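You operate a simulated robot arm through the tools that you are given. There is no shell and no other tool.

Carry out the task below with a simulated robot arm. There is one attempt and no reset: what you move stays moved.

TASK
Tip the lumps into the lump can, then scrub the sieve clean.
Fine: Stand the sieve back on the bench and rub its inside with the blue pad till no mix shows. The pad goes back. Spill no more than 20 ml; drop nothing. What is to be rubbed or washed off counts as gone when no trace of it is left.
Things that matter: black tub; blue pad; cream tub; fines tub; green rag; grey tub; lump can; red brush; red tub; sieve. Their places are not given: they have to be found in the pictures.

The check looks at the end state, three seconds after you hand in, the way a careful person would. Anything else that was tipped, shoved, dropped, spilled or broken makes it a failure.

THE ROBOT
A 6-joint arm with a two-finger gripper, fixed in place. Base frame: the origin is at the foot of the arm, x ahead of it, y to its left, z up. Units: mm, rad, N and s.
Its first joint turns from -2.007 to 2.007 rad. Payload 2.1 kg.
The TCP is the grasp point between the finger pads, 20 mm short of the fingertips. In the tool frame z runs along the fingers and y along their closing line. The gripper opens to 100 mm. The gripper's body begins 63 mm behind the TCP.
Orientation is that of the tool frame in the base frame, as a unit quaternion [w, x, y, z]. With the fingers straight down and closing along the base's y, the tool's x points along the base's -x, its y along +y and its z along -z.

THE INTERFACE
- The arm moves only by the tool jog_arm. Its argument "commands" is a list of rows, each an object (a shift or turn left out is 0, a gripper value left out holds the last) with "travel": the shift along the tool's x, y, z in mm, a list of three; "turn": the turn, a rotation vector about the tool's x, y, z in rad, a list of three. In form: [{"travel": [x, y, z], "turn": [ax, ay, az]}, ...]. A call has 1 to 20 rows; each row is the pose to reach, as a shift and turn from the pose commanded when the call began, along the tool's axes at that moment. "claw" is the finger opening in mm, from 0 to 100, set as the call begins (left out, the last holds). Rows are played at 5 a second. More than 50 mm and 0.15 rad between two rows, or a gripper value outside its range, and nothing of the call is played. Where a pose cannot be reached the arm comes as near as it can. A force on the tool above 90 N (or 10 N above the force at the start of the call, whichever is more), or a blocked arm, ends the call early, and 0.2 s more pass. The fingers move at their own pace (about 153 mm/s each) and stop on an object; they squeeze with about 37 N. The grip force told is the motor's: it shows also when the fingers shut on nothing. Time passes only in rows, and 0.2 s behind the last, so rows that repeat a pose let the fingers close. The reply holds the time, the measured pose of the TCP, the force on the tool along the base axes, the opening and the grip force, in the units named above and with some noise, with the torque about the TCP (base axes, N m) and any sound that the robot's microphone picked up.
- Cameras (640 x 400 px; columns grow to the right, rows downward): "scene" is fixed at [50.3, -651.6, 1448.3]; the picture's right is [0.84, -0.54, 0.00], its down [-0.35, -0.55, -0.76] and it looks along [0.41, 0.64, -0.65] (base axes); focal length 249 px, centre (320, 200). "wrist" rides on the gripper at [70, -19, -99] in the tool frame; the picture's right is [0.26, 0.97, 0.00], its down [-0.75, 0.20, -0.63] and it looks along [-0.61, 0.16, 0.78] (tool axes); focal length 230 px, centre (320, 200).
- get_image(camera): a new picture of that camera. The clock stands still meanwhile.
- raise_lower(by): slides the trunk up (or, below 0, down) by that many mm; the arm rides with it, the base frame stays. It gives what a move gives, with no picture.
- pixel_to_xyz(camera, pixels): for up to 12 pixels [column, row] of the newest picture of that camera ("zoom" is the newest enlarged one), the place [x, y, z] in the base frame of the surface seen there, good to about 3 mm. The clock stands still meanwhile.
- enlarge(camera, box): a new picture of the part [left, top, right, bottom] of that camera's present view, enlarged. The clock stands still meanwhile.
- close_job(): hands the job in; it is judged then, once.

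Leave the gripper open and the arm clear of the work at the hand-in unless told otherwise.

The tools are called after "Call:" as name(argument=value, ...) on one line, values as JSON. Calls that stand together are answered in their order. jog_arm: Moves the arm, as the interface text tells. Its arguments: {"type":"object","properties":{"commands":{"type":"array","items":{"type":"object","properties":{"travel":{"type":"array","items":{"type":"number"}},"turn":{"type":"array","items":{"type":"number"}}}}},"claw":{"type":"number"}},"required":["commands"]} The other tools are called the same way: raise_lower (by) slides the trunk up or down; get_image (camera) takes a picture; pixel_to_xyz (camera, pixels) gives the place of the surface under pixels of a picture; enlarge (camera, box) takes an enlarged picture of a part of a camera's view; close_job () hands the job in.

At the start:

```text
clock: 0.0
position: [270.8, -166.6, 1235.2]
tcp_rot: [0.0, 0.001, 1.0, 0.0]
contact_force: [-1.2, -0.2, -0.5]
wrist_torque: [-0.01, 0.02, -0.01]
grip_width: 100.0
finger_force: 0.0
trunk travel left (down, up): [-875.0, 115.0]
```

scene: 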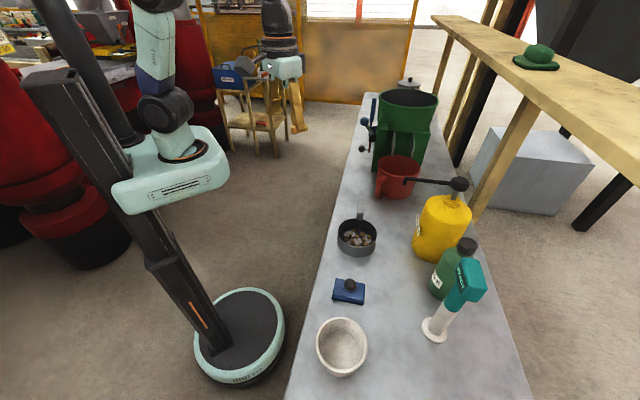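
wrist: 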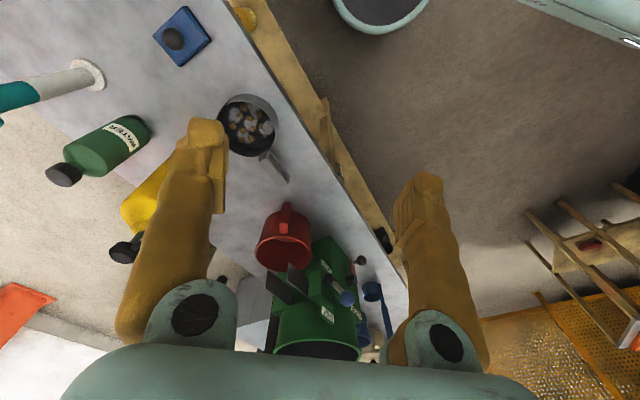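

I see a bench with a white/cream tub, a blue pad with a knob, a dark sieve with lumps, a red tub/mug, a green can, and more. I'll enlarge the scene to identify them.

Call:
enlarge(camera="scene", box=[290, 200, 450, 390])

Call:
enlarge(camera="scene", box=[340, 70, 500, 200])

Call:
get_image(camera="scene")

Call:
get_image(camera="wrist")

```text
2.11 times, centred on (370, 295) of scene
```

zoom: 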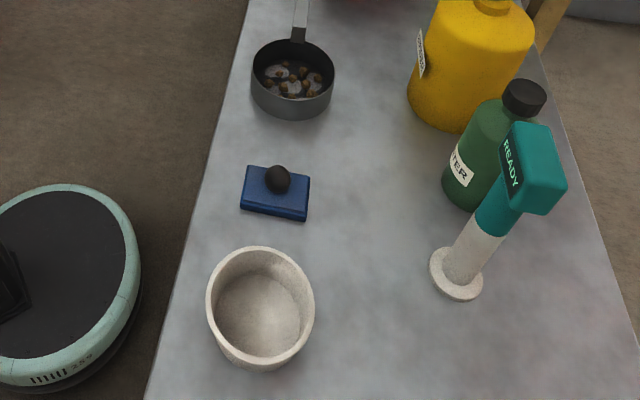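

```text
3.08 times, centred on (420, 135) of scene
```

zoom: 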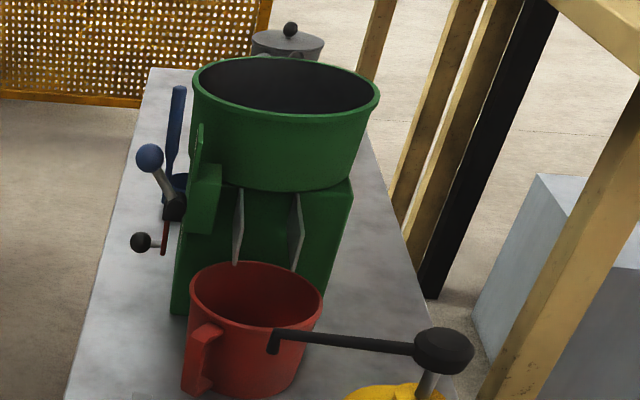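

```text
taken
```

scene: 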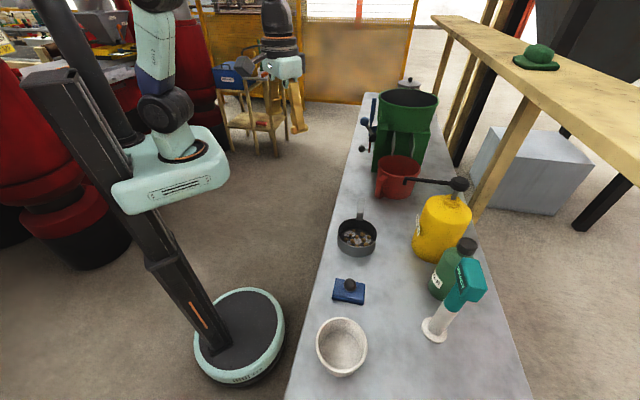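

```text
taken
```

wrist: 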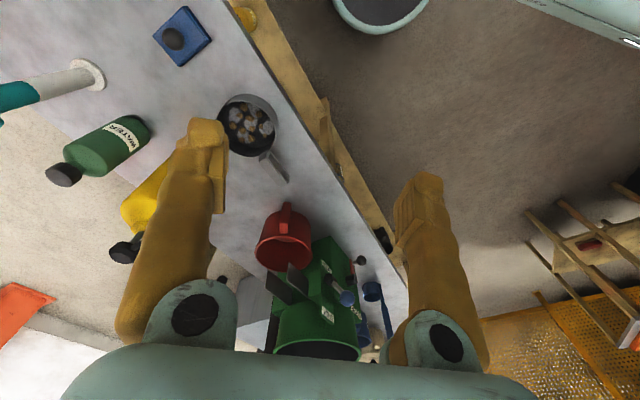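

I'll measure the bench and the main objects.

Call:
pixel_to_xyz(camera="scene", pixels=[[356, 236], [360, 216], [349, 285], [349, 300], [342, 350], [342, 322], [310, 320], [400, 170], [404, 95], [408, 82], [440, 225], [435, 328]])

Call:
pixel_to_xyz(camera="wrist", pixels=[[245, 125], [285, 178], [172, 38], [245, 15], [285, 240], [300, 345], [376, 290], [385, 330], [363, 262], [345, 295], [100, 70], [385, 10]])

Call:
enlarge(camera="wrist", box=[180, 60, 420, 210])

Call:
enlarge(camera="scene", box=[190, 30, 350, 160])

```text
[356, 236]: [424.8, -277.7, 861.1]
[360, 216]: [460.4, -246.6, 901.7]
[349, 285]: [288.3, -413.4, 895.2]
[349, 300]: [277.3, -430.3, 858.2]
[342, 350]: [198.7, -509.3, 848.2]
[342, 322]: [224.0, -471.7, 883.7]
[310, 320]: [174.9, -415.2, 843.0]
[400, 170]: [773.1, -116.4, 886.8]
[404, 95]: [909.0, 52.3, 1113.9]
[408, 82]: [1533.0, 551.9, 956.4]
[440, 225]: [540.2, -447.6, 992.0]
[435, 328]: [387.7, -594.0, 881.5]
```

```text
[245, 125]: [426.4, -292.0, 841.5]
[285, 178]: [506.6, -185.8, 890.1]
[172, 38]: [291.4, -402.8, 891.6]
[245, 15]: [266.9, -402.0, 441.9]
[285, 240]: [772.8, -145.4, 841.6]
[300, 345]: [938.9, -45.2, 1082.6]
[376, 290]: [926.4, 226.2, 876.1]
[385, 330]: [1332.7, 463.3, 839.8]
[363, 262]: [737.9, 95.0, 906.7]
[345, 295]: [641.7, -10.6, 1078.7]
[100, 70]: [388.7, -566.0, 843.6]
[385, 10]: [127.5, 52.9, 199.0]
```

```text
2.67 times, centred on (300, 135) of wrist
```

zoom: 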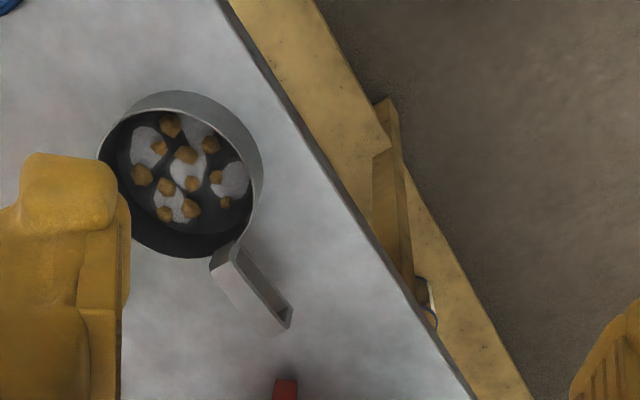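

```text
3.08 times, centred on (270, 95) of scene
```

zoom: 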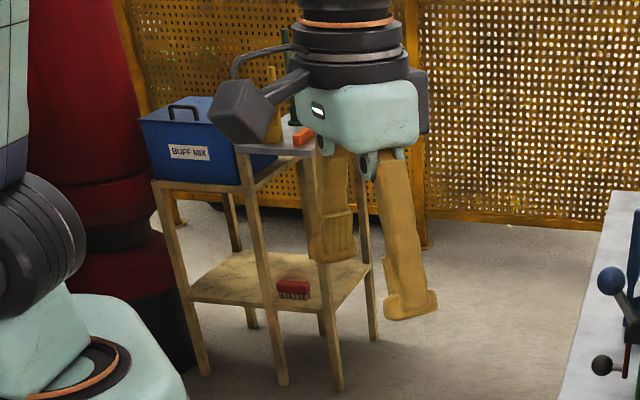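

There's a side table with a blue "BUFF MIX" box and a red brush on its lower shelf. I'll measure them.

Call:
pixel_to_xyz(camera="zoom", pixels=[[190, 130], [190, 160], [293, 288], [300, 138], [292, 122], [272, 180], [155, 185], [320, 195], [360, 265], [230, 275], [240, 100], [275, 110]])

Call:
enlarge(camera="scene", box=[210, 40, 290, 105])

Call:
enlarge(camera="scene", box=[0, 0, 160, 100])

Call:
enlarge(camera="wrist", box=[220, 190, 420, 370])

Call:
enlarge(camera="wrist", box=[440, 140, 640, 340])

```text
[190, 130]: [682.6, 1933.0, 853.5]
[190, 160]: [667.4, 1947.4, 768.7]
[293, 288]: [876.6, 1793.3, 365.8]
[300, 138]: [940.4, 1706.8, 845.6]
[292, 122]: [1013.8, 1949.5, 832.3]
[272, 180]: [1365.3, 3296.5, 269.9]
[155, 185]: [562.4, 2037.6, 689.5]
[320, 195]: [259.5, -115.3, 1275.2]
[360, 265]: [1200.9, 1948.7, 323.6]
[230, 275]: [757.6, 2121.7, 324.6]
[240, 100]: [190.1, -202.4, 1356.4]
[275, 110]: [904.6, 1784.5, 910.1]
```

```text
6.15 times, centred on (250, 72) of scene
```

zoom: 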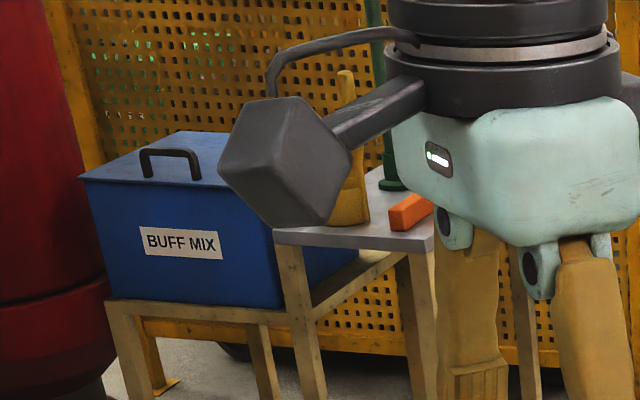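

```text
4.00 times, centred on (80, 50) of scene
```

zoom: 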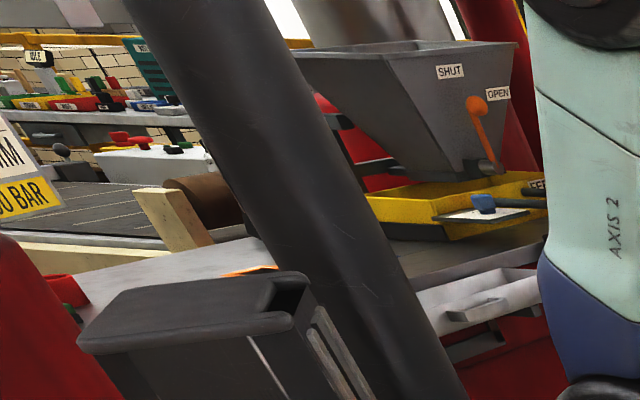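

```text
2.22 times, centred on (320, 280) of wrist
```

zoom: 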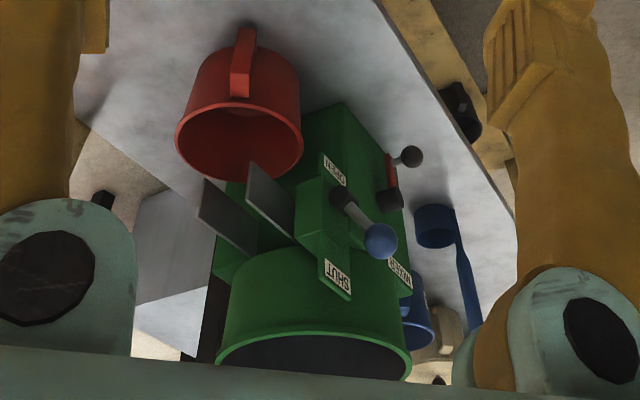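

```text
2.00 times, centred on (540, 240) of wrist
```

zoom: 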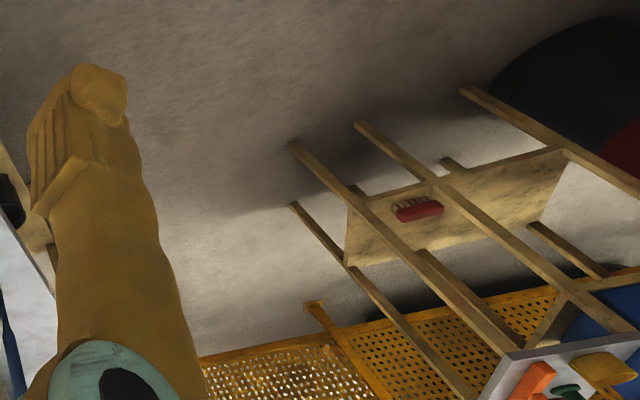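

Next I'll turn the tool about its axis to look around with the wrist camera, first a quarter turn to the right (arm is high above the bench, nothing nearby).

Call:
jog_arm(commands=[{"turn": [0, 0, 0.14]}, {"turn": [0, 0, 0.28]}, {"turn": [0, 0, 0.42]}, {"turn": [0, 0, 0.56]}, {"turn": [0, 0, 0.7]}, {"turn": [0, 0, 0.84]}, {"turn": [0, 0, 0.98]}, {"turn": [0, 0, 1.12]}, {"turn": [0, 0, 1.26]}, {"turn": [0, 0, 1.4]}, {"turn": [0, 0, 1.54]}])

Call:
get_image(camera="wrist")

Call:
get_image(camera="scene")

```text
clock: 2.4
position: [269.8, -165.1, 1235.0]
tcp_rot: [0.0, 0.697, 0.717, 0.001]
contact_force: [-0.5, 0.6, -0.7]
wrist_torque: [0.0, -0.03, 0.0]
grip_width: 100.1
finger_force: 0.0
trunk travel left (down, up): [-875.0, 115.0]
```

```text
taken
```

wrist: 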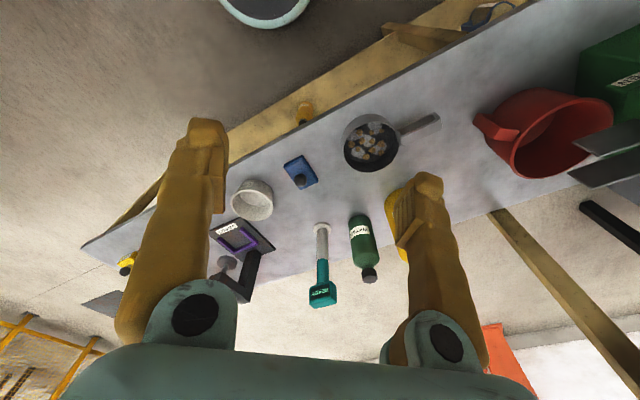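

```text
taken
```

scene: 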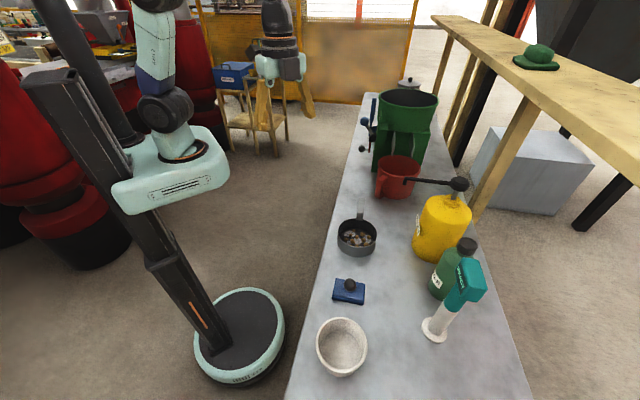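

The view now shows the near end of the bench and a scale-like device. I'll enlarge it and keep looking.

Call:
enlarge(camera="wrist", box=[200, 90, 440, 320])

Call:
enlarge(camera="wrist", box=[0, 180, 280, 360])

Call:
enlarge(camera="wrist", box=[240, 0, 540, 130])

Call:
pixel_to_xyz(camera="wrist", pixels=[[250, 200], [295, 170], [370, 145], [420, 125], [305, 112], [240, 237], [322, 235], [360, 240], [485, 15], [530, 130], [125, 265], [410, 35]])

```text
1.74 times, centred on (320, 205) of wrist
```

zoom: 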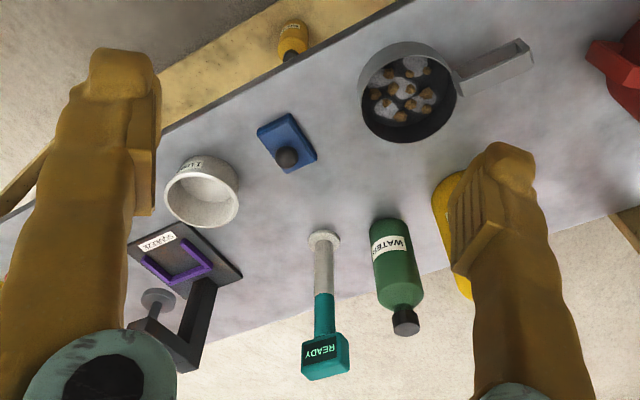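

```text
2.22 times, centred on (140, 270) of wrist
```

zoom: 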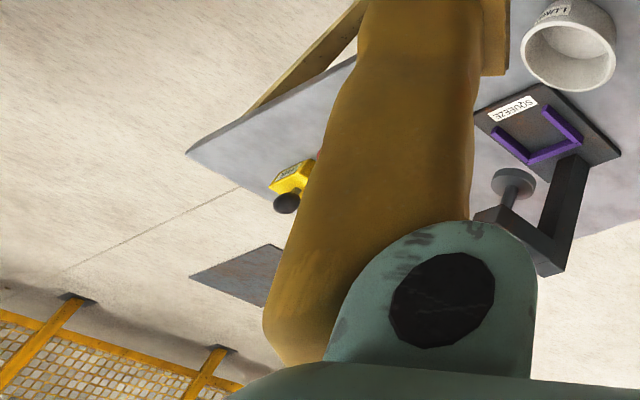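

```text
2.13 times, centred on (390, 65) of wrist
```

zoom: 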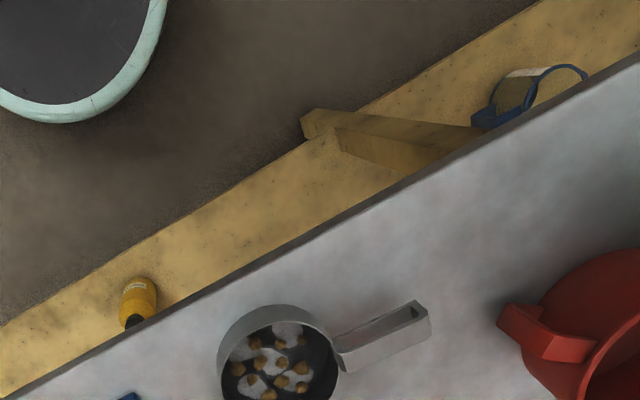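

```text
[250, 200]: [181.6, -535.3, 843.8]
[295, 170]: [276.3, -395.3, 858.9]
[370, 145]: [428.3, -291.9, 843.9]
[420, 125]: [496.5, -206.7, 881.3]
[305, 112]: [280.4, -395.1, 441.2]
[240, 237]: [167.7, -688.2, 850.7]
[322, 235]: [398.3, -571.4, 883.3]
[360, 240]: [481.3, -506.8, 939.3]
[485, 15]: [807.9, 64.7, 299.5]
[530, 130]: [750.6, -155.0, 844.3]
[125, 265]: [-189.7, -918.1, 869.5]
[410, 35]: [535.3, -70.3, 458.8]
```

The cream bowl has a label starting "LUM…". I'll zoom in on it and on the sieve.

Call:
enlarge(camera="wrist", box=[225, 170, 285, 230])

Call:
enlarge(camera="wrist", box=[335, 100, 445, 180])

Call:
enlarge(camera="wrist", box=[275, 145, 325, 195])

Call:
enlarge(camera="wrist", box=[470, 60, 640, 220])

Call:
enlarge(camera="scene", box=[325, 200, 385, 265])

```text
6.67 times, centred on (255, 200) of wrist
```

zoom: 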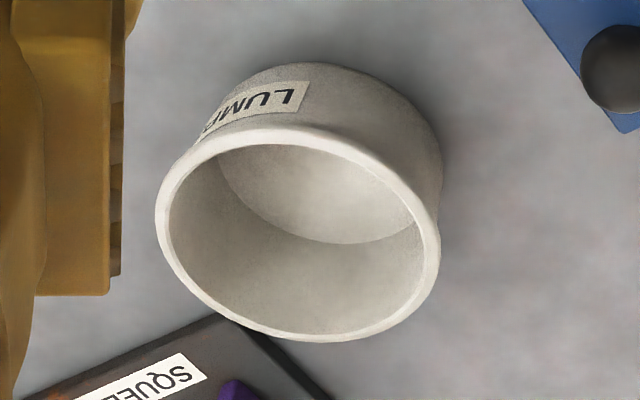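

```text
5.00 times, centred on (390, 140) of wrist
```

zoom: 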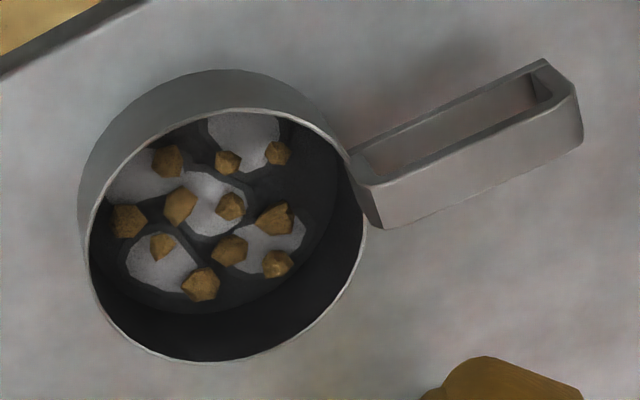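

```text
8.00 times, centred on (300, 170) of wrist
```

zoom: 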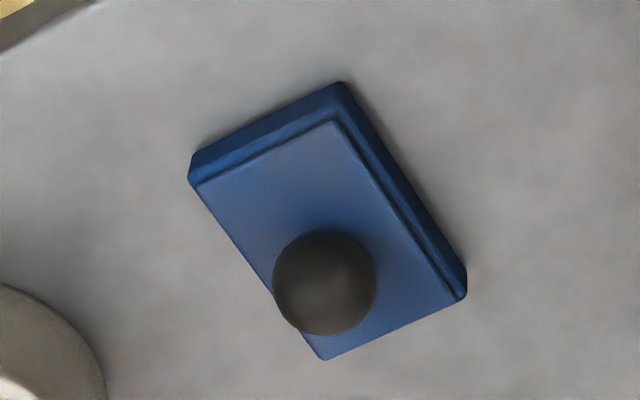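

```text
2.50 times, centred on (555, 140) of wrist
```

zoom: 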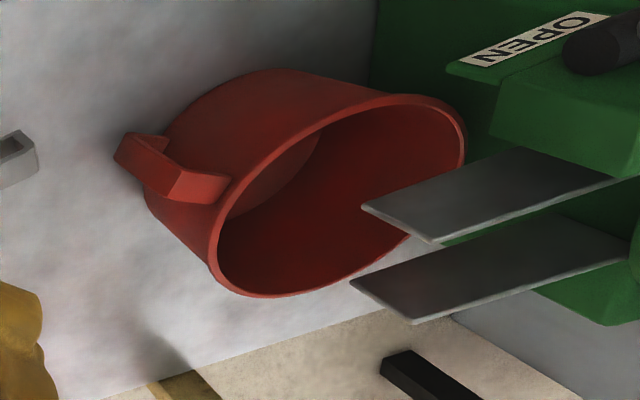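

```text
6.15 times, centred on (355, 232) of scene
```

zoom: 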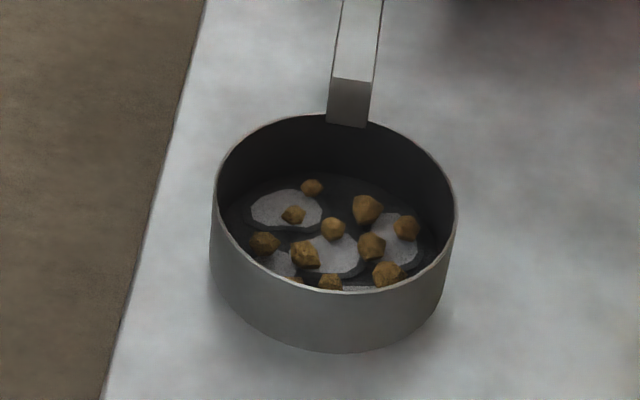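

The lump can is the cream bowl labelled "LUMP…". The sieve is the grey pan with a handle, holding about 11 brown lumps and pale mix patches on its floor. I'll measure the sieve from this zoom.

Call:
pixel_to_xyz(camera="zoom", pixels=[[218, 180], [452, 210], [335, 289], [325, 119], [335, 345], [345, 200], [300, 265], [350, 100], [358, 20], [365, 210], [232, 270], [435, 280]])

Call:
enlarge(camera="scene", box=[310, 270, 374, 385])

```text
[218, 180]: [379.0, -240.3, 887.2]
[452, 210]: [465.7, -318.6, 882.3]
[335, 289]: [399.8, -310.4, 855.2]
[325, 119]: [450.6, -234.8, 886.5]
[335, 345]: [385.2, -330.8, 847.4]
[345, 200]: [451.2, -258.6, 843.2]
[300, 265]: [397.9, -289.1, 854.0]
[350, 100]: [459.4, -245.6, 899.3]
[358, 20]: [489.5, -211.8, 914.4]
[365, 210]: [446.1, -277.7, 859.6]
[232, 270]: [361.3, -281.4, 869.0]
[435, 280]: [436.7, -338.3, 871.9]
```

```text
3.48 times, centred on (342, 328) of scene
```

zoom: 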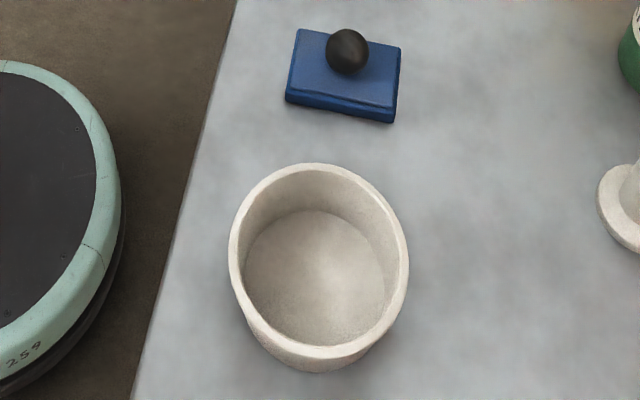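

Sieve: centre about (422,-280), radius about 58, floor about 843, rim about 887. Next the lump can and the pad.

Call:
pixel_to_xyz(camera="zoom", pixels=[[236, 240], [402, 250], [318, 169], [328, 353], [317, 270], [348, 40], [345, 92], [298, 60], [393, 75], [295, 33], [396, 50], [310, 95]])

Call:
enlarge(camera="wrist", box=[225, 145, 325, 225])

```text
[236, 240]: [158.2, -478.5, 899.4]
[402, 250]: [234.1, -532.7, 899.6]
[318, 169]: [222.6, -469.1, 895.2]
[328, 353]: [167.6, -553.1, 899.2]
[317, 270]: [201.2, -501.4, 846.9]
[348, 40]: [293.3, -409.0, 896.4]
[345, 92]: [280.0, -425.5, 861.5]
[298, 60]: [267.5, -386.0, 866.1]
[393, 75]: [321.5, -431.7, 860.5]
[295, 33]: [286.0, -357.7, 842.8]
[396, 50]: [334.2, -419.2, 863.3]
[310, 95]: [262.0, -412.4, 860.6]
```

```text
5.00 times, centred on (275, 185) of wrist
```

zoom: 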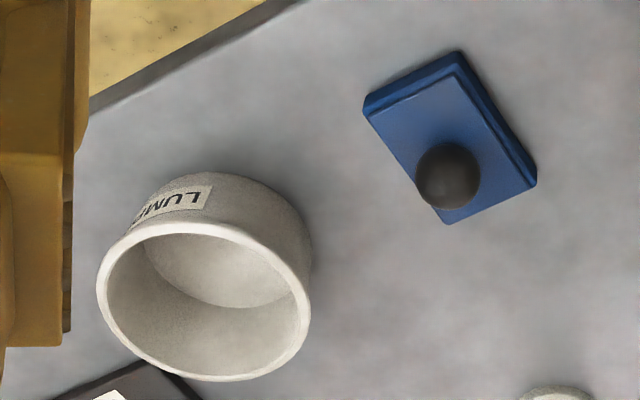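

Call:
pixel_to_xyz(camera="zoom", pixels=[[370, 110], [455, 60], [530, 180], [446, 215], [447, 165], [440, 85], [410, 170], [475, 110], [450, 185], [107, 290], [210, 235], [302, 310]])

```text
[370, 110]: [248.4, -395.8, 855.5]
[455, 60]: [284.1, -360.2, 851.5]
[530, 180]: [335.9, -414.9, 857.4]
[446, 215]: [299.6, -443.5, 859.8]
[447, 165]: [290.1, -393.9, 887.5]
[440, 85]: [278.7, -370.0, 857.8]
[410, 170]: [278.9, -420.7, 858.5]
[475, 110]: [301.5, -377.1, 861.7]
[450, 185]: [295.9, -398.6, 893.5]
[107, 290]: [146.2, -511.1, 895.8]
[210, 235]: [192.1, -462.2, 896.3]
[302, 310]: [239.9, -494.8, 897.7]
```

Lump can: centre about (196,-509), rim z about 898, outer radius about 48. Pad: about 50×75 mm, centred near (292,-403), with a ball knob at z about 885. The sieve handle points along (0.68,0.73). I'll move the tool at this height to above the handle at about (500,-195) and align it, which also tests the reach.

Call:
jog_arm(commands=[{"travel": [-6, 45, 0], "turn": [0, 0, 0.14]}, {"travel": [-12, 90, 0], "turn": [0, 0, 0.28]}, {"travel": [-18, 135, 0], "turn": [0, 0, 0.42]}, {"travel": [-24, 180, 0], "turn": [0, 0, 0.56]}, {"travel": [-30, 225, 0], "turn": [0, 0, 0.7]}, {"travel": [-30, 228, 0], "turn": [0, 0, 0.75]}])

Call:
get_image(camera="wrist")

Call:
get_image(camera="scene")

```text
clock: 3.8
position: [409.1, -152.8, 1202.7]
tcp_rot: [-0.001, 0.905, 0.425, 0.0]
contact_force: [0.1, -0.3, 1.1]
wrist_torque: [0.05, 0.0, -0.01]
grip_width: 100.1
finger_force: 0.1
out of reach, approached as far as the arm can: row 3, 4, 5, 6
trunk travel left (down, up): [-875.0, 115.0]
```

```text
taken
```

wrist: 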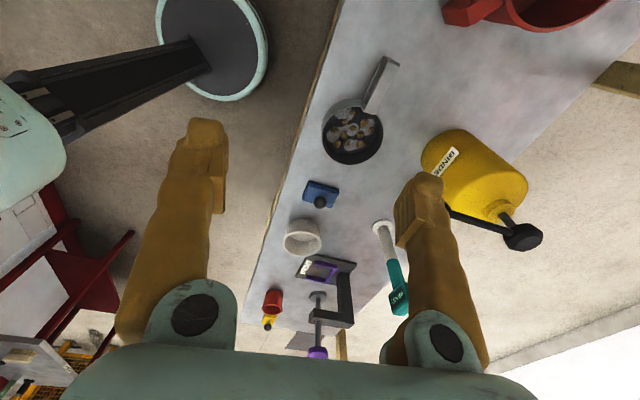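

```text
taken
```

scene: 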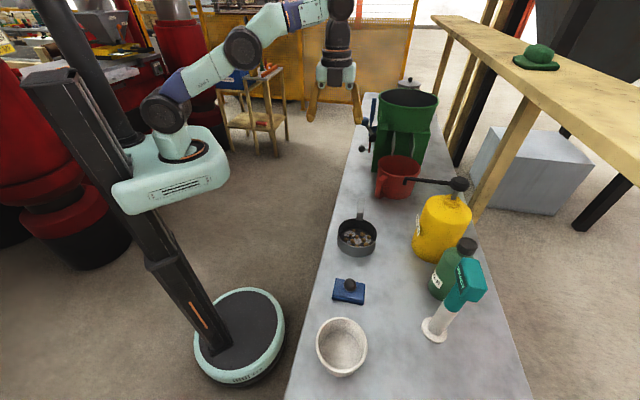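

The arm reaches its limit here at about 437 mm radius with the tool straight down at z 1203. I'll measure the arm's joints to understand its geometry.

Call:
pixel_to_xyz(camera="scene", pixels=[[160, 112], [180, 150], [168, 165], [242, 48], [295, 12], [338, 8], [335, 55], [335, 75], [200, 75], [130, 195], [220, 165], [170, 195]])

Call:
enlarge(camera="scene", box=[100, 0, 400, 220])

Call:
enlarge(camera="wrist", box=[300, 40, 420, 180])

Call:
enlarge(camera="wrist", box=[230, 170, 420, 370])

```text
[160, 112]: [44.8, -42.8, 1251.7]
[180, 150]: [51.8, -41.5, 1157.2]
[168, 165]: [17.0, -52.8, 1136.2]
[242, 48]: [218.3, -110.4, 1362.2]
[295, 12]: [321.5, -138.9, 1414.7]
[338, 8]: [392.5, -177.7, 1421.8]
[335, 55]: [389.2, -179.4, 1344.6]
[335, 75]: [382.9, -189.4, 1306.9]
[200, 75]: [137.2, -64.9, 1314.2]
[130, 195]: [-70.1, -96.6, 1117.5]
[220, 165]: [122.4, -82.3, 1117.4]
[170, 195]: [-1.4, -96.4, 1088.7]
```

```text
1.82 times, centred on (250, 110) of scene
```

zoom: 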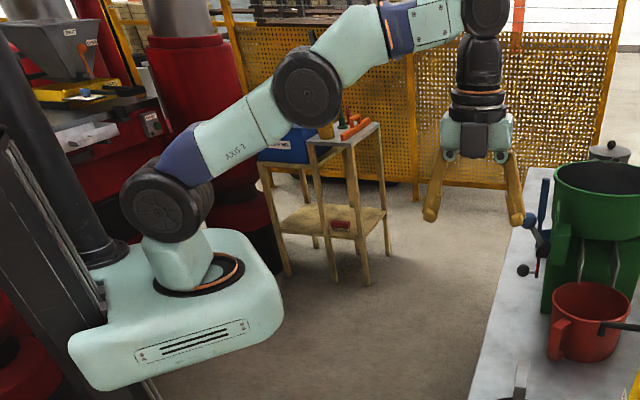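

```text
2.86 times, centred on (360, 110) of wrist
```

zoom: 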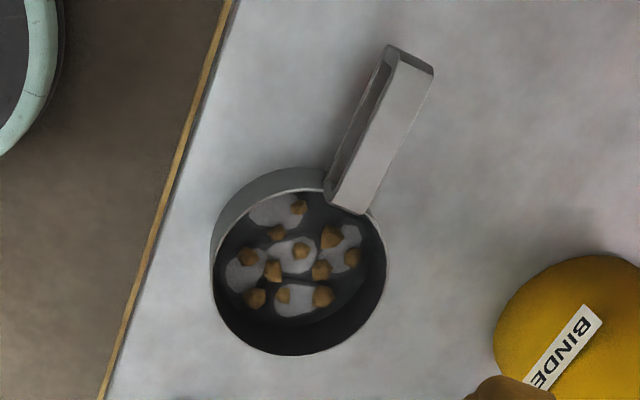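

```text
2.00 times, centred on (325, 270) of wrist
```

zoom: 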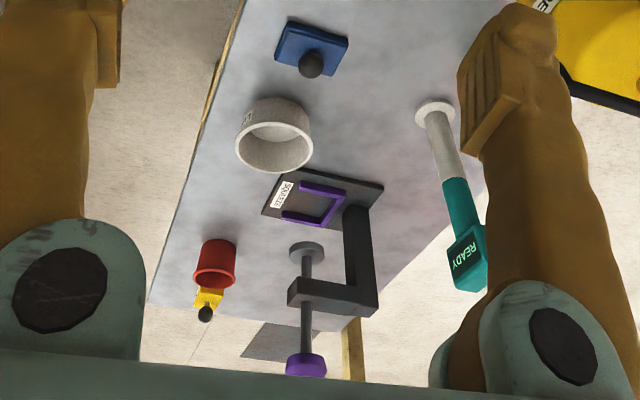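

The arm is small: shoulder about z 1250, total length to the wrist about 468 mm, wrist to TCP about 217 mm. The handle is out of reach with the tool straight down, but the sieve's near wall (radius about 449) is in reach. I'll check the bench edge, the squeeze press and other clearances.

Call:
get_image(camera="wrist")

Call:
pixel_to_xyz(camera="wrist", pixels=[[333, 60], [304, 150], [280, 220], [255, 290], [340, 262], [345, 315], [318, 295], [318, 350], [272, 300], [320, 270], [390, 65], [365, 105]])

Call:
enlarge(camera="wrist", box=[240, 0, 440, 130])

```text
taken
```

wrist: 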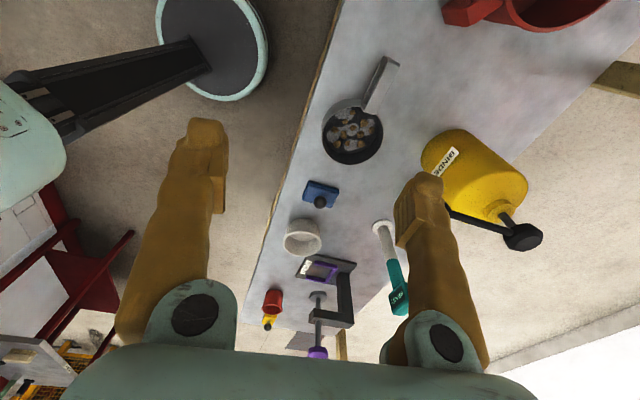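

```text
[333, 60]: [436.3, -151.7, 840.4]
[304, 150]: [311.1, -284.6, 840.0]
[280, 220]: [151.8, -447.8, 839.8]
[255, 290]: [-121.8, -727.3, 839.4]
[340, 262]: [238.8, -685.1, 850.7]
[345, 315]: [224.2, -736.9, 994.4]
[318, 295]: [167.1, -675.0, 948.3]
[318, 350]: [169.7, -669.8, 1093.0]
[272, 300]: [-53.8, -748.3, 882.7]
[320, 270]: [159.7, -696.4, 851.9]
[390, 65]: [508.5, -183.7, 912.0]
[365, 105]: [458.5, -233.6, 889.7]
```

```text
3.08 times, centred on (340, 65) of wrist
```

zoom: 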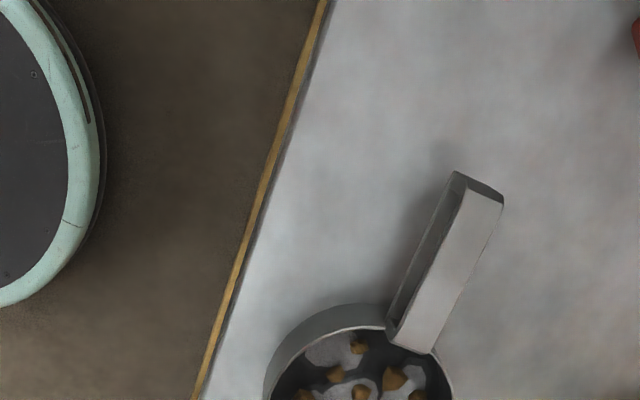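

The bench edge runs along x−y ≈ 600. The sieve, pad and can stand in a row about 75 mm inside it. Plan: pinch the sieve's near wall with one finger inside (tool straight down), carry it to the can, and tip it away from the handle side toward the robot. First I lower the trunk 150 mm; nothing is below the gripper at (409,-153).

Call:
raise_lower(by=-150)

Call:
get_image(camera="wrist")

Call:
get_image(camera="scene")

```text
clock: 5.5
position: [409.1, -152.8, 1052.6]
tcp_rot: [0.0, 0.904, 0.427, 0.0]
contact_force: [0.5, 0.1, 0.4]
wrist_torque: [0.0, 0.0, 0.0]
grip_width: 100.1
finger_force: 0.1
trunk travel left (down, up): [-725.0, 265.0]
```

```text
taken
```

wrist: 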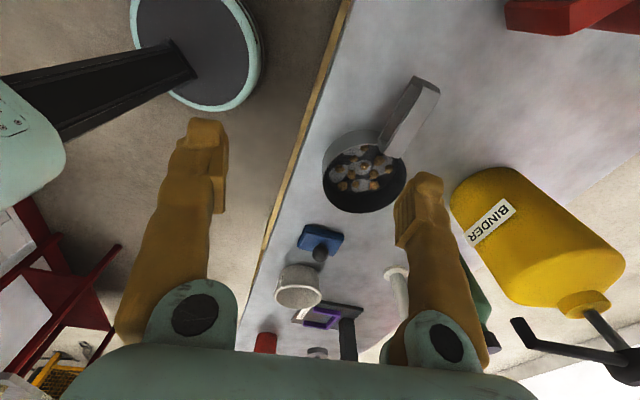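

```text
taken
```

scene: 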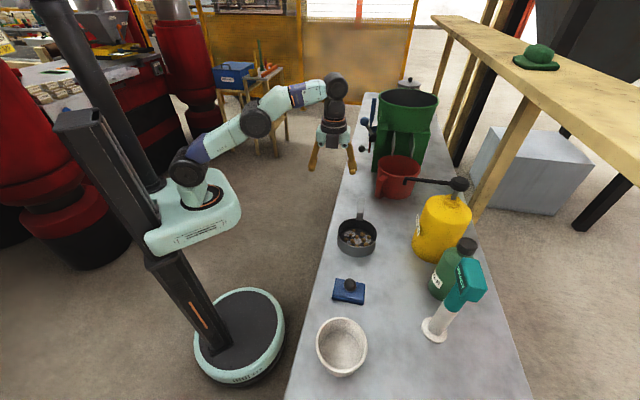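

Trunk is down. I'll send a zero-shift row to see whether the commanded pose was kept at the reach limit.

Call:
jog_arm(commands=[{"travel": [0, 0, 0]}])

```text
clock: 6.0
position: [408.8, -153.1, 1052.1]
tcp_rot: [0.001, 0.904, 0.427, 0.0]
contact_force: [-0.2, 1.4, 0.6]
wrist_torque: [0.01, 0.0, 0.01]
grip_width: 100.0
finger_force: 0.1
trunk travel left (down, up): [-725.0, 265.0]
```

Call:
jog_arm(commands=[{"travel": [-20, 0, 20]}, {"travel": [-40, 0, 40]}])

```text
clock: 6.5
position: [382.5, -184.3, 1011.3]
tcp_rot: [0.0, 0.905, 0.426, 0.001]
contact_force: [-0.1, 0.1, 0.0]
wrist_torque: [0.02, 0.02, -0.01]
grip_width: 100.1
finger_force: 0.1
trunk travel left (down, up): [-725.0, 265.0]
```

The commanded pose follows the real one. Next I go above the sieve's near wall at about (379,-241), z 960, with the fingers at 50 mm opening.

Call:
jog_arm(commands=[{"travel": [-23, 17, 25], "turn": [0, 0, 0.02]}, {"travel": [-45, 33.6, 51], "turn": [0, 0, 0.04]}], claw=50)

Call:
get_image(camera="wrist")

Call:
get_image(camera="scene")

Call:
enlarge(camera="scene", box=[310, 170, 420, 280])

```text
clock: 7.2
position: [380.8, -241.7, 961.2]
tcp_rot: [-0.001, 0.913, 0.408, -0.001]
contact_force: [0.6, 0.1, -0.9]
wrist_torque: [-0.02, 0.0, 0.03]
grip_width: 50.0
finger_force: 0.1
trunk travel left (down, up): [-725.0, 265.0]
```

```text
taken
```

wrist: 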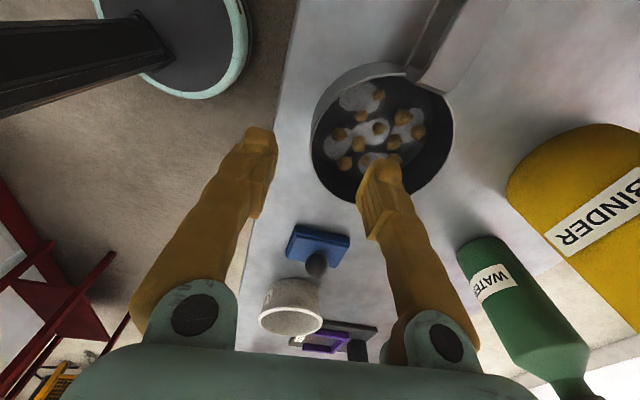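

```text
taken
```

scene: 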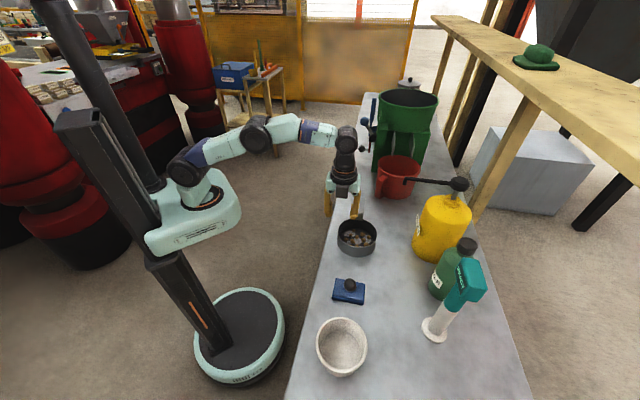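

```text
3.64 times, centred on (365, 225) of scene
```

zoom: 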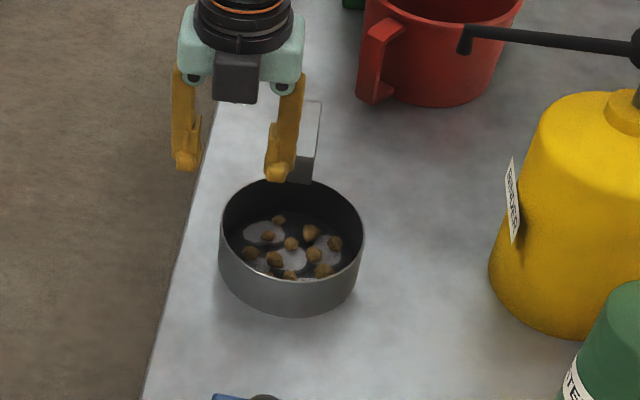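

The sieve is now close in the wrist picture (rim roughly from column 312 to 452, row 62 to 205). I'll measure the rim more accurately.

Call:
enlarge(camera="wrist", box=[290, 0, 490, 220])

Call:
pixel_to_xyz(camera="wrist", pixels=[[313, 110], [330, 92], [360, 78], [450, 110], [447, 150], [430, 186], [330, 185], [315, 160], [430, 85], [405, 73], [440, 30], [375, 128]])

```text
1.82 times, centred on (390, 110) of wrist
```

zoom: 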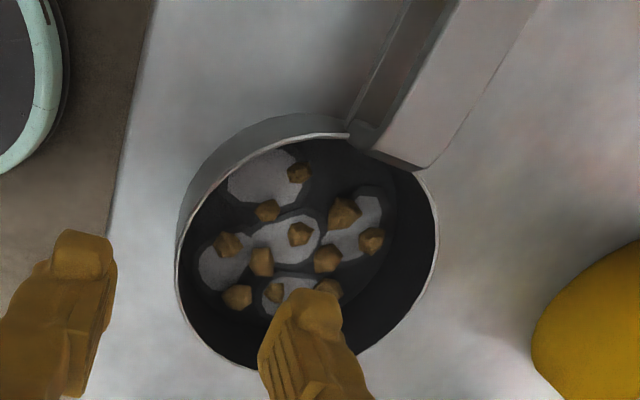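

```text
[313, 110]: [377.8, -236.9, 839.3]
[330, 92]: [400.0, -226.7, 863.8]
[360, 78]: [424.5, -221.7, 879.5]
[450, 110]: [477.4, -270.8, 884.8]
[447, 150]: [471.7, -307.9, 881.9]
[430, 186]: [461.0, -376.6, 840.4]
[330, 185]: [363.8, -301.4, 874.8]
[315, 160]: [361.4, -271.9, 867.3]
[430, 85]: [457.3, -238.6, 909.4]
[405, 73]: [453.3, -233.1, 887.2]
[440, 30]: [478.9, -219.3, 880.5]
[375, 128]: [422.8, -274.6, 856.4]
```

Fitted sieve: centre (420,-280), outer radius 58.5, rim z about 886. The grip point on the near wall is (377,-242). I'll shift there, lower to z 915 and check.

Call:
jog_arm(commands=[{"travel": [-2.4, -2.7, 20]}, {"travel": [-2.4, -2.7, 44]}], claw=38)

Call:
get_image(camera="wrist")

Call:
enlarge(camera="scene", box=[320, 170, 400, 270])

```text
clock: 7.8
position: [377.9, -240.8, 917.1]
tcp_rot: [0.0, 0.913, 0.408, 0.001]
contact_force: [-0.3, -0.4, 0.4]
wrist_torque: [0.01, -0.02, 0.01]
grip_width: 38.1
finger_force: 0.0
trunk travel left (down, up): [-725.0, 265.0]
```

```text
taken
```

wrist: 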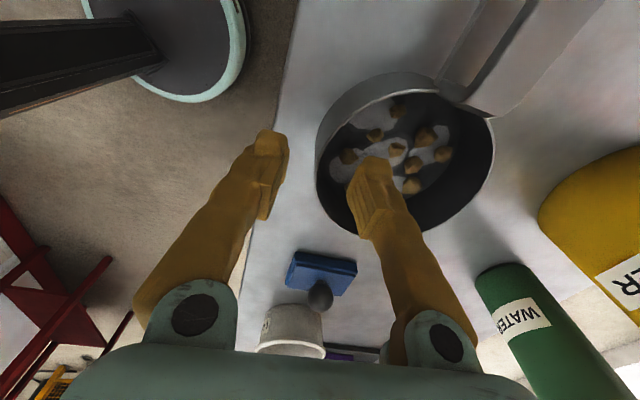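

```text
4.00 times, centred on (360, 220) of scene
```

zoom: 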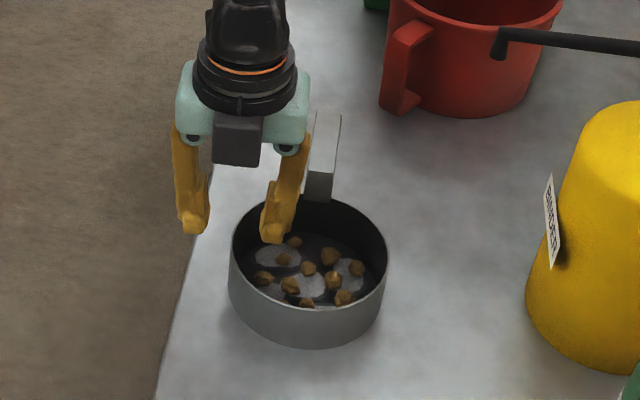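

The wall sits midway between the fingers. I lower 33 mm so the tips reach about 22 mm below the rim.

Call:
jog_arm(commands=[{"travel": [0, 0, 12]}, {"travel": [0, 0, 24]}, {"travel": [0, 0, 33]}])

Call:
enlarge(camera="scene", box=[320, 170, 400, 270])

Call:
get_image(camera="wrist")

```text
clock: 8.6
position: [375.9, -239.8, 885.5]
tcp_rot: [0.0, 0.913, 0.408, 0.0]
contact_force: [0.2, 0.5, 0.2]
wrist_torque: [-0.03, 0.02, 0.03]
grip_width: 37.9
finger_force: 0.2
trunk travel left (down, up): [-725.0, 265.0]
```

```text
4.00 times, centred on (360, 220) of scene
```

zoom: 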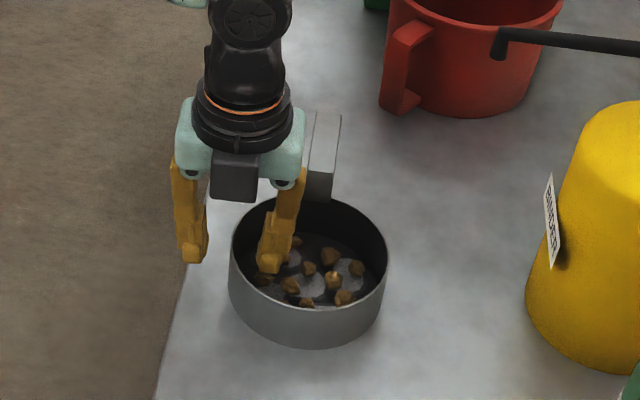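

```text
taken
```

wrist: 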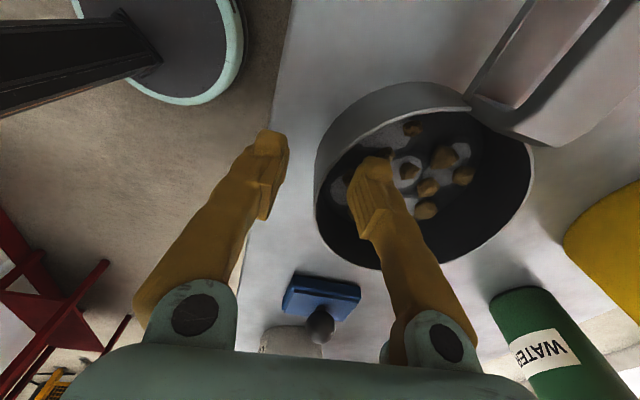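

The inner finger is inside, the outer one outside, with no contact. Closing the fingers on the wall.

Call:
jog_arm(commands=[{"travel": [0, 0, 0]}, {"travel": [0, 0, 0]}, {"travel": [0, 0, 0]}], claw=0)

Call:
get_image(camera="wrist")

Call:
enlarge(camera="scene", box=[320, 170, 400, 270])

```text
clock: 9.3
position: [377.9, -241.2, 884.8]
tcp_rot: [0.0, 0.913, 0.408, 0.0]
contact_force: [0.1, -0.1, -0.3]
wrist_torque: [0.0, 0.02, -0.1]
grip_width: 6.2
finger_force: 31.4
trunk travel left (down, up): [-725.0, 265.0]
```

```text
taken
```

wrist: 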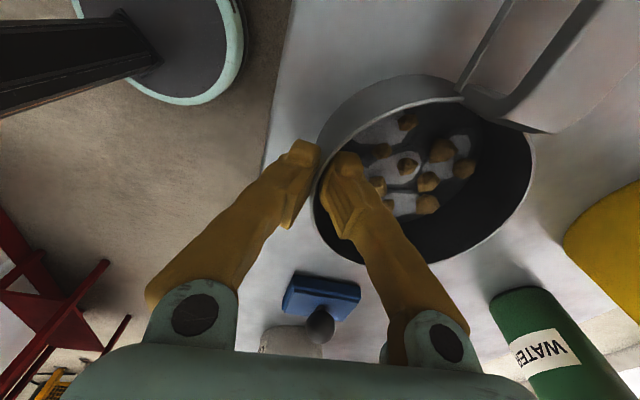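

```text
4.00 times, centred on (360, 220) of scene
```

zoom: 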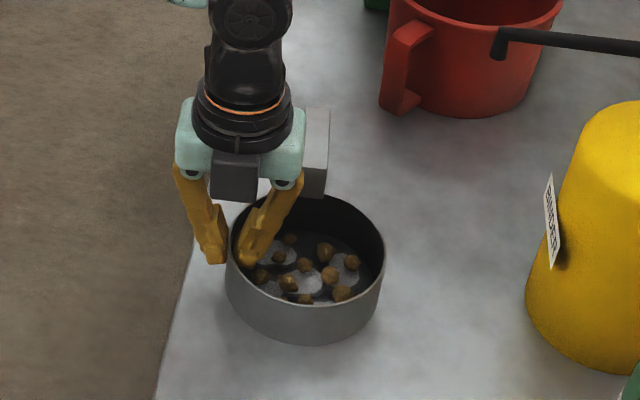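

Gripped: 6.2 mm wall, 31 N. Now a small slow test lift of 15 mm.

Call:
jog_arm(commands=[{"travel": [0, 0, -3]}, {"travel": [0, 0, -6]}, {"travel": [0, 0, -9]}, {"travel": [0, 0, -12]}, {"travel": [0, 0, -15]}, {"travel": [0, 0, -15]}])

Call:
get_image(camera="wrist")

Call:
enlarge(camera="scene", box=[320, 170, 400, 270])

```text
clock: 10.8
position: [376.3, -240.0, 899.4]
tcp_rot: [0.0, 0.912, 0.409, -0.001]
contact_force: [-0.7, 0.5, -1.5]
wrist_torque: [-0.02, 0.05, 0.03]
grip_width: 6.3
finger_force: 31.8
trunk travel left (down, up): [-725.0, 265.0]
```

```text
taken
```

wrist: 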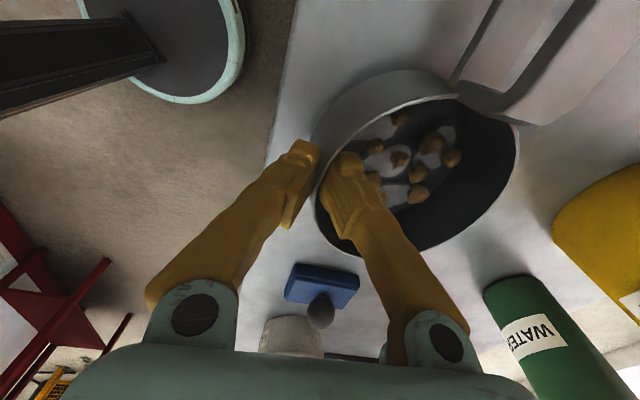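

```text
4.00 times, centred on (360, 220) of scene
```

zoom: 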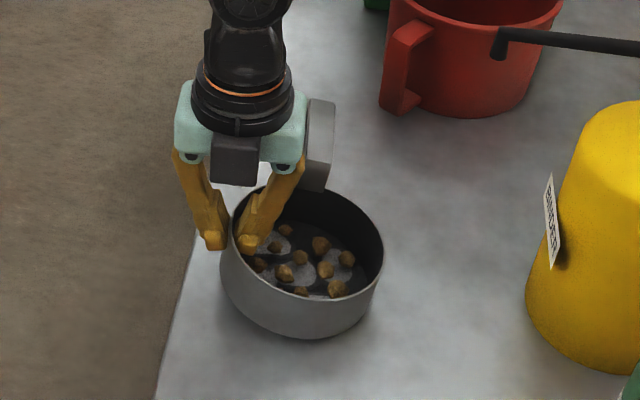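

The sieve seems to hang with a slight tilt toward its handle. I'll measure the rim.

Call:
pixel_to_xyz(camera="zoom", pixels=[[380, 262], [372, 225], [350, 200], [222, 258], [240, 283], [290, 302], [340, 298], [318, 170], [325, 110], [300, 335], [300, 290], [330, 300]])

Call:
pixel_to_xyz(camera="wrist", pixels=[[325, 160], [350, 115], [395, 97], [440, 95], [515, 150], [500, 190], [470, 225], [430, 243], [490, 90], [540, 120], [385, 160], [415, 165]])

```text
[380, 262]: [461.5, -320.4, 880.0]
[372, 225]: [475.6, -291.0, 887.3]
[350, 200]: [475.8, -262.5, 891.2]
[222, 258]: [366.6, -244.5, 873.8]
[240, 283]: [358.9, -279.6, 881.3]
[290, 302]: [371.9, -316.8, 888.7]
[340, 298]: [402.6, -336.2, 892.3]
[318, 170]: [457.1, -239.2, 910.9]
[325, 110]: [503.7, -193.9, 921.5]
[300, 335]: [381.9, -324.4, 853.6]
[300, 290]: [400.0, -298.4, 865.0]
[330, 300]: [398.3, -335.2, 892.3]
```

```text
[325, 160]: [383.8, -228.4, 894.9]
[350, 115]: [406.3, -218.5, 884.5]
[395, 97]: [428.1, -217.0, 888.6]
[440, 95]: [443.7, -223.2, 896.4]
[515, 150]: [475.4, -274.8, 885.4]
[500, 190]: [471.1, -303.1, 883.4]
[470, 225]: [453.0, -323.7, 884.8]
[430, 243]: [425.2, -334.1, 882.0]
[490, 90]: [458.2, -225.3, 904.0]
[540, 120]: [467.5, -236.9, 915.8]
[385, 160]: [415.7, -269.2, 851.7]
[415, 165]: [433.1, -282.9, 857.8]
```

The far rim is still at about 884, so the wall is pivoting in the fingers — the grip is too shallow. I'll set it back down and then regrip deeper. First I lower by 15 mm.

Call:
jog_arm(commands=[{"travel": [0, 0, 4]}, {"travel": [0, 0, 8]}, {"travel": [0, 0, 12]}, {"travel": [0, 0, 15]}])

Call:
enlarge(camera="wrist", box=[280, 60, 560, 280])

Call:
enlarge(camera="scene", box=[335, 205, 385, 260])

```text
clock: 11.8
position: [376.7, -240.1, 884.5]
tcp_rot: [0.0, 0.913, 0.409, 0.0]
contact_force: [-0.3, 0.4, -1.1]
wrist_torque: [0.01, 0.0, -0.01]
grip_width: 6.0
finger_force: 31.9
trunk travel left (down, up): [-725.0, 265.0]
```

```text
1.82 times, centred on (420, 170) of wrist
```

zoom: 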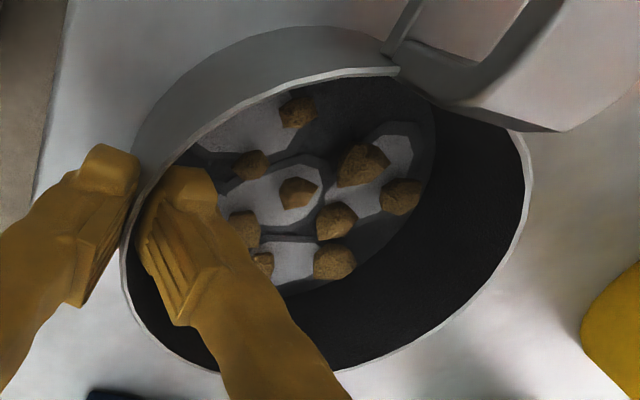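

```text
7.27 times, centred on (360, 232) of scene
```

zoom: 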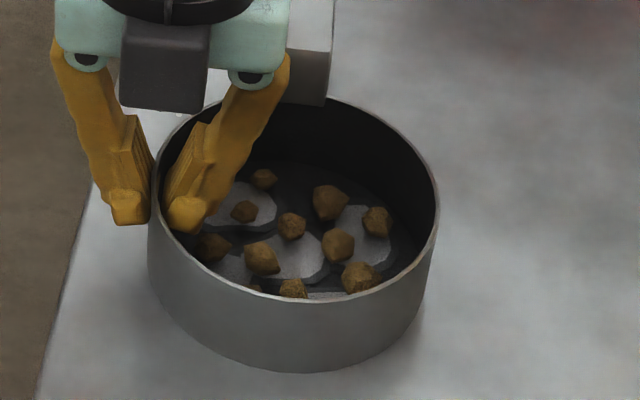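

The tips only hold the rim by the lower half of the pads. I open slightly to 18 mm, then lower 11 mm and close again.

Call:
jog_arm(commands=[{"travel": [0, 0, 0]}, {"travel": [0, 0, 0]}, {"travel": [0, 0, 4]}, {"travel": [0, 0, 8]}, {"travel": [0, 0, 12]}], claw=18)

Call:
enlarge(camera="scene", box=[335, 205, 385, 260])

Call:
enlarge(camera="wrist", box=[280, 60, 560, 280])

```text
clock: 12.9
position: [377.0, -240.1, 873.2]
tcp_rot: [0.0, 0.913, 0.408, 0.0]
contact_force: [1.0, -0.3, 0.4]
wrist_torque: [-0.04, -0.02, -0.01]
grip_width: 18.1
finger_force: 0.0
trunk travel left (down, up): [-725.0, 265.0]
```

```text
7.27 times, centred on (360, 232) of scene
```

zoom: 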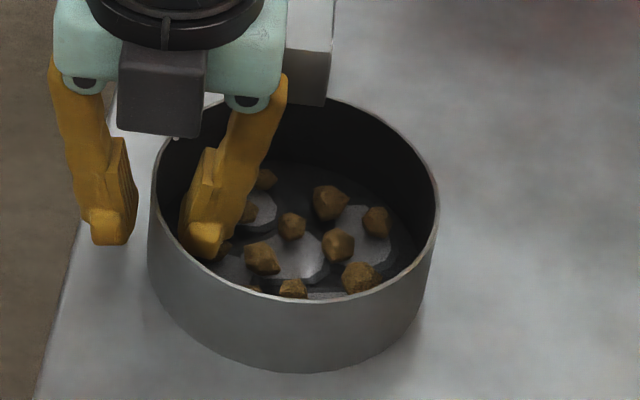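

```text
1.82 times, centred on (420, 170) of wrist
```

zoom: 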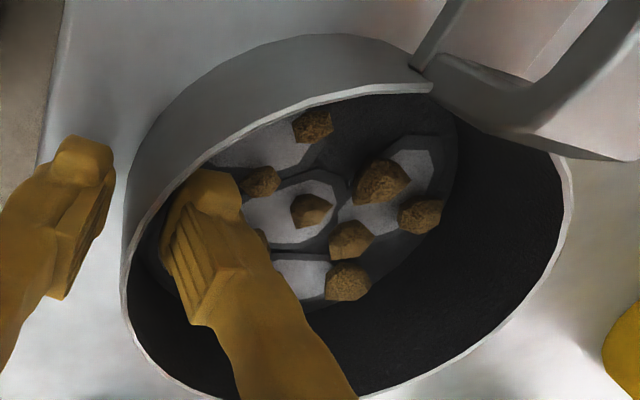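

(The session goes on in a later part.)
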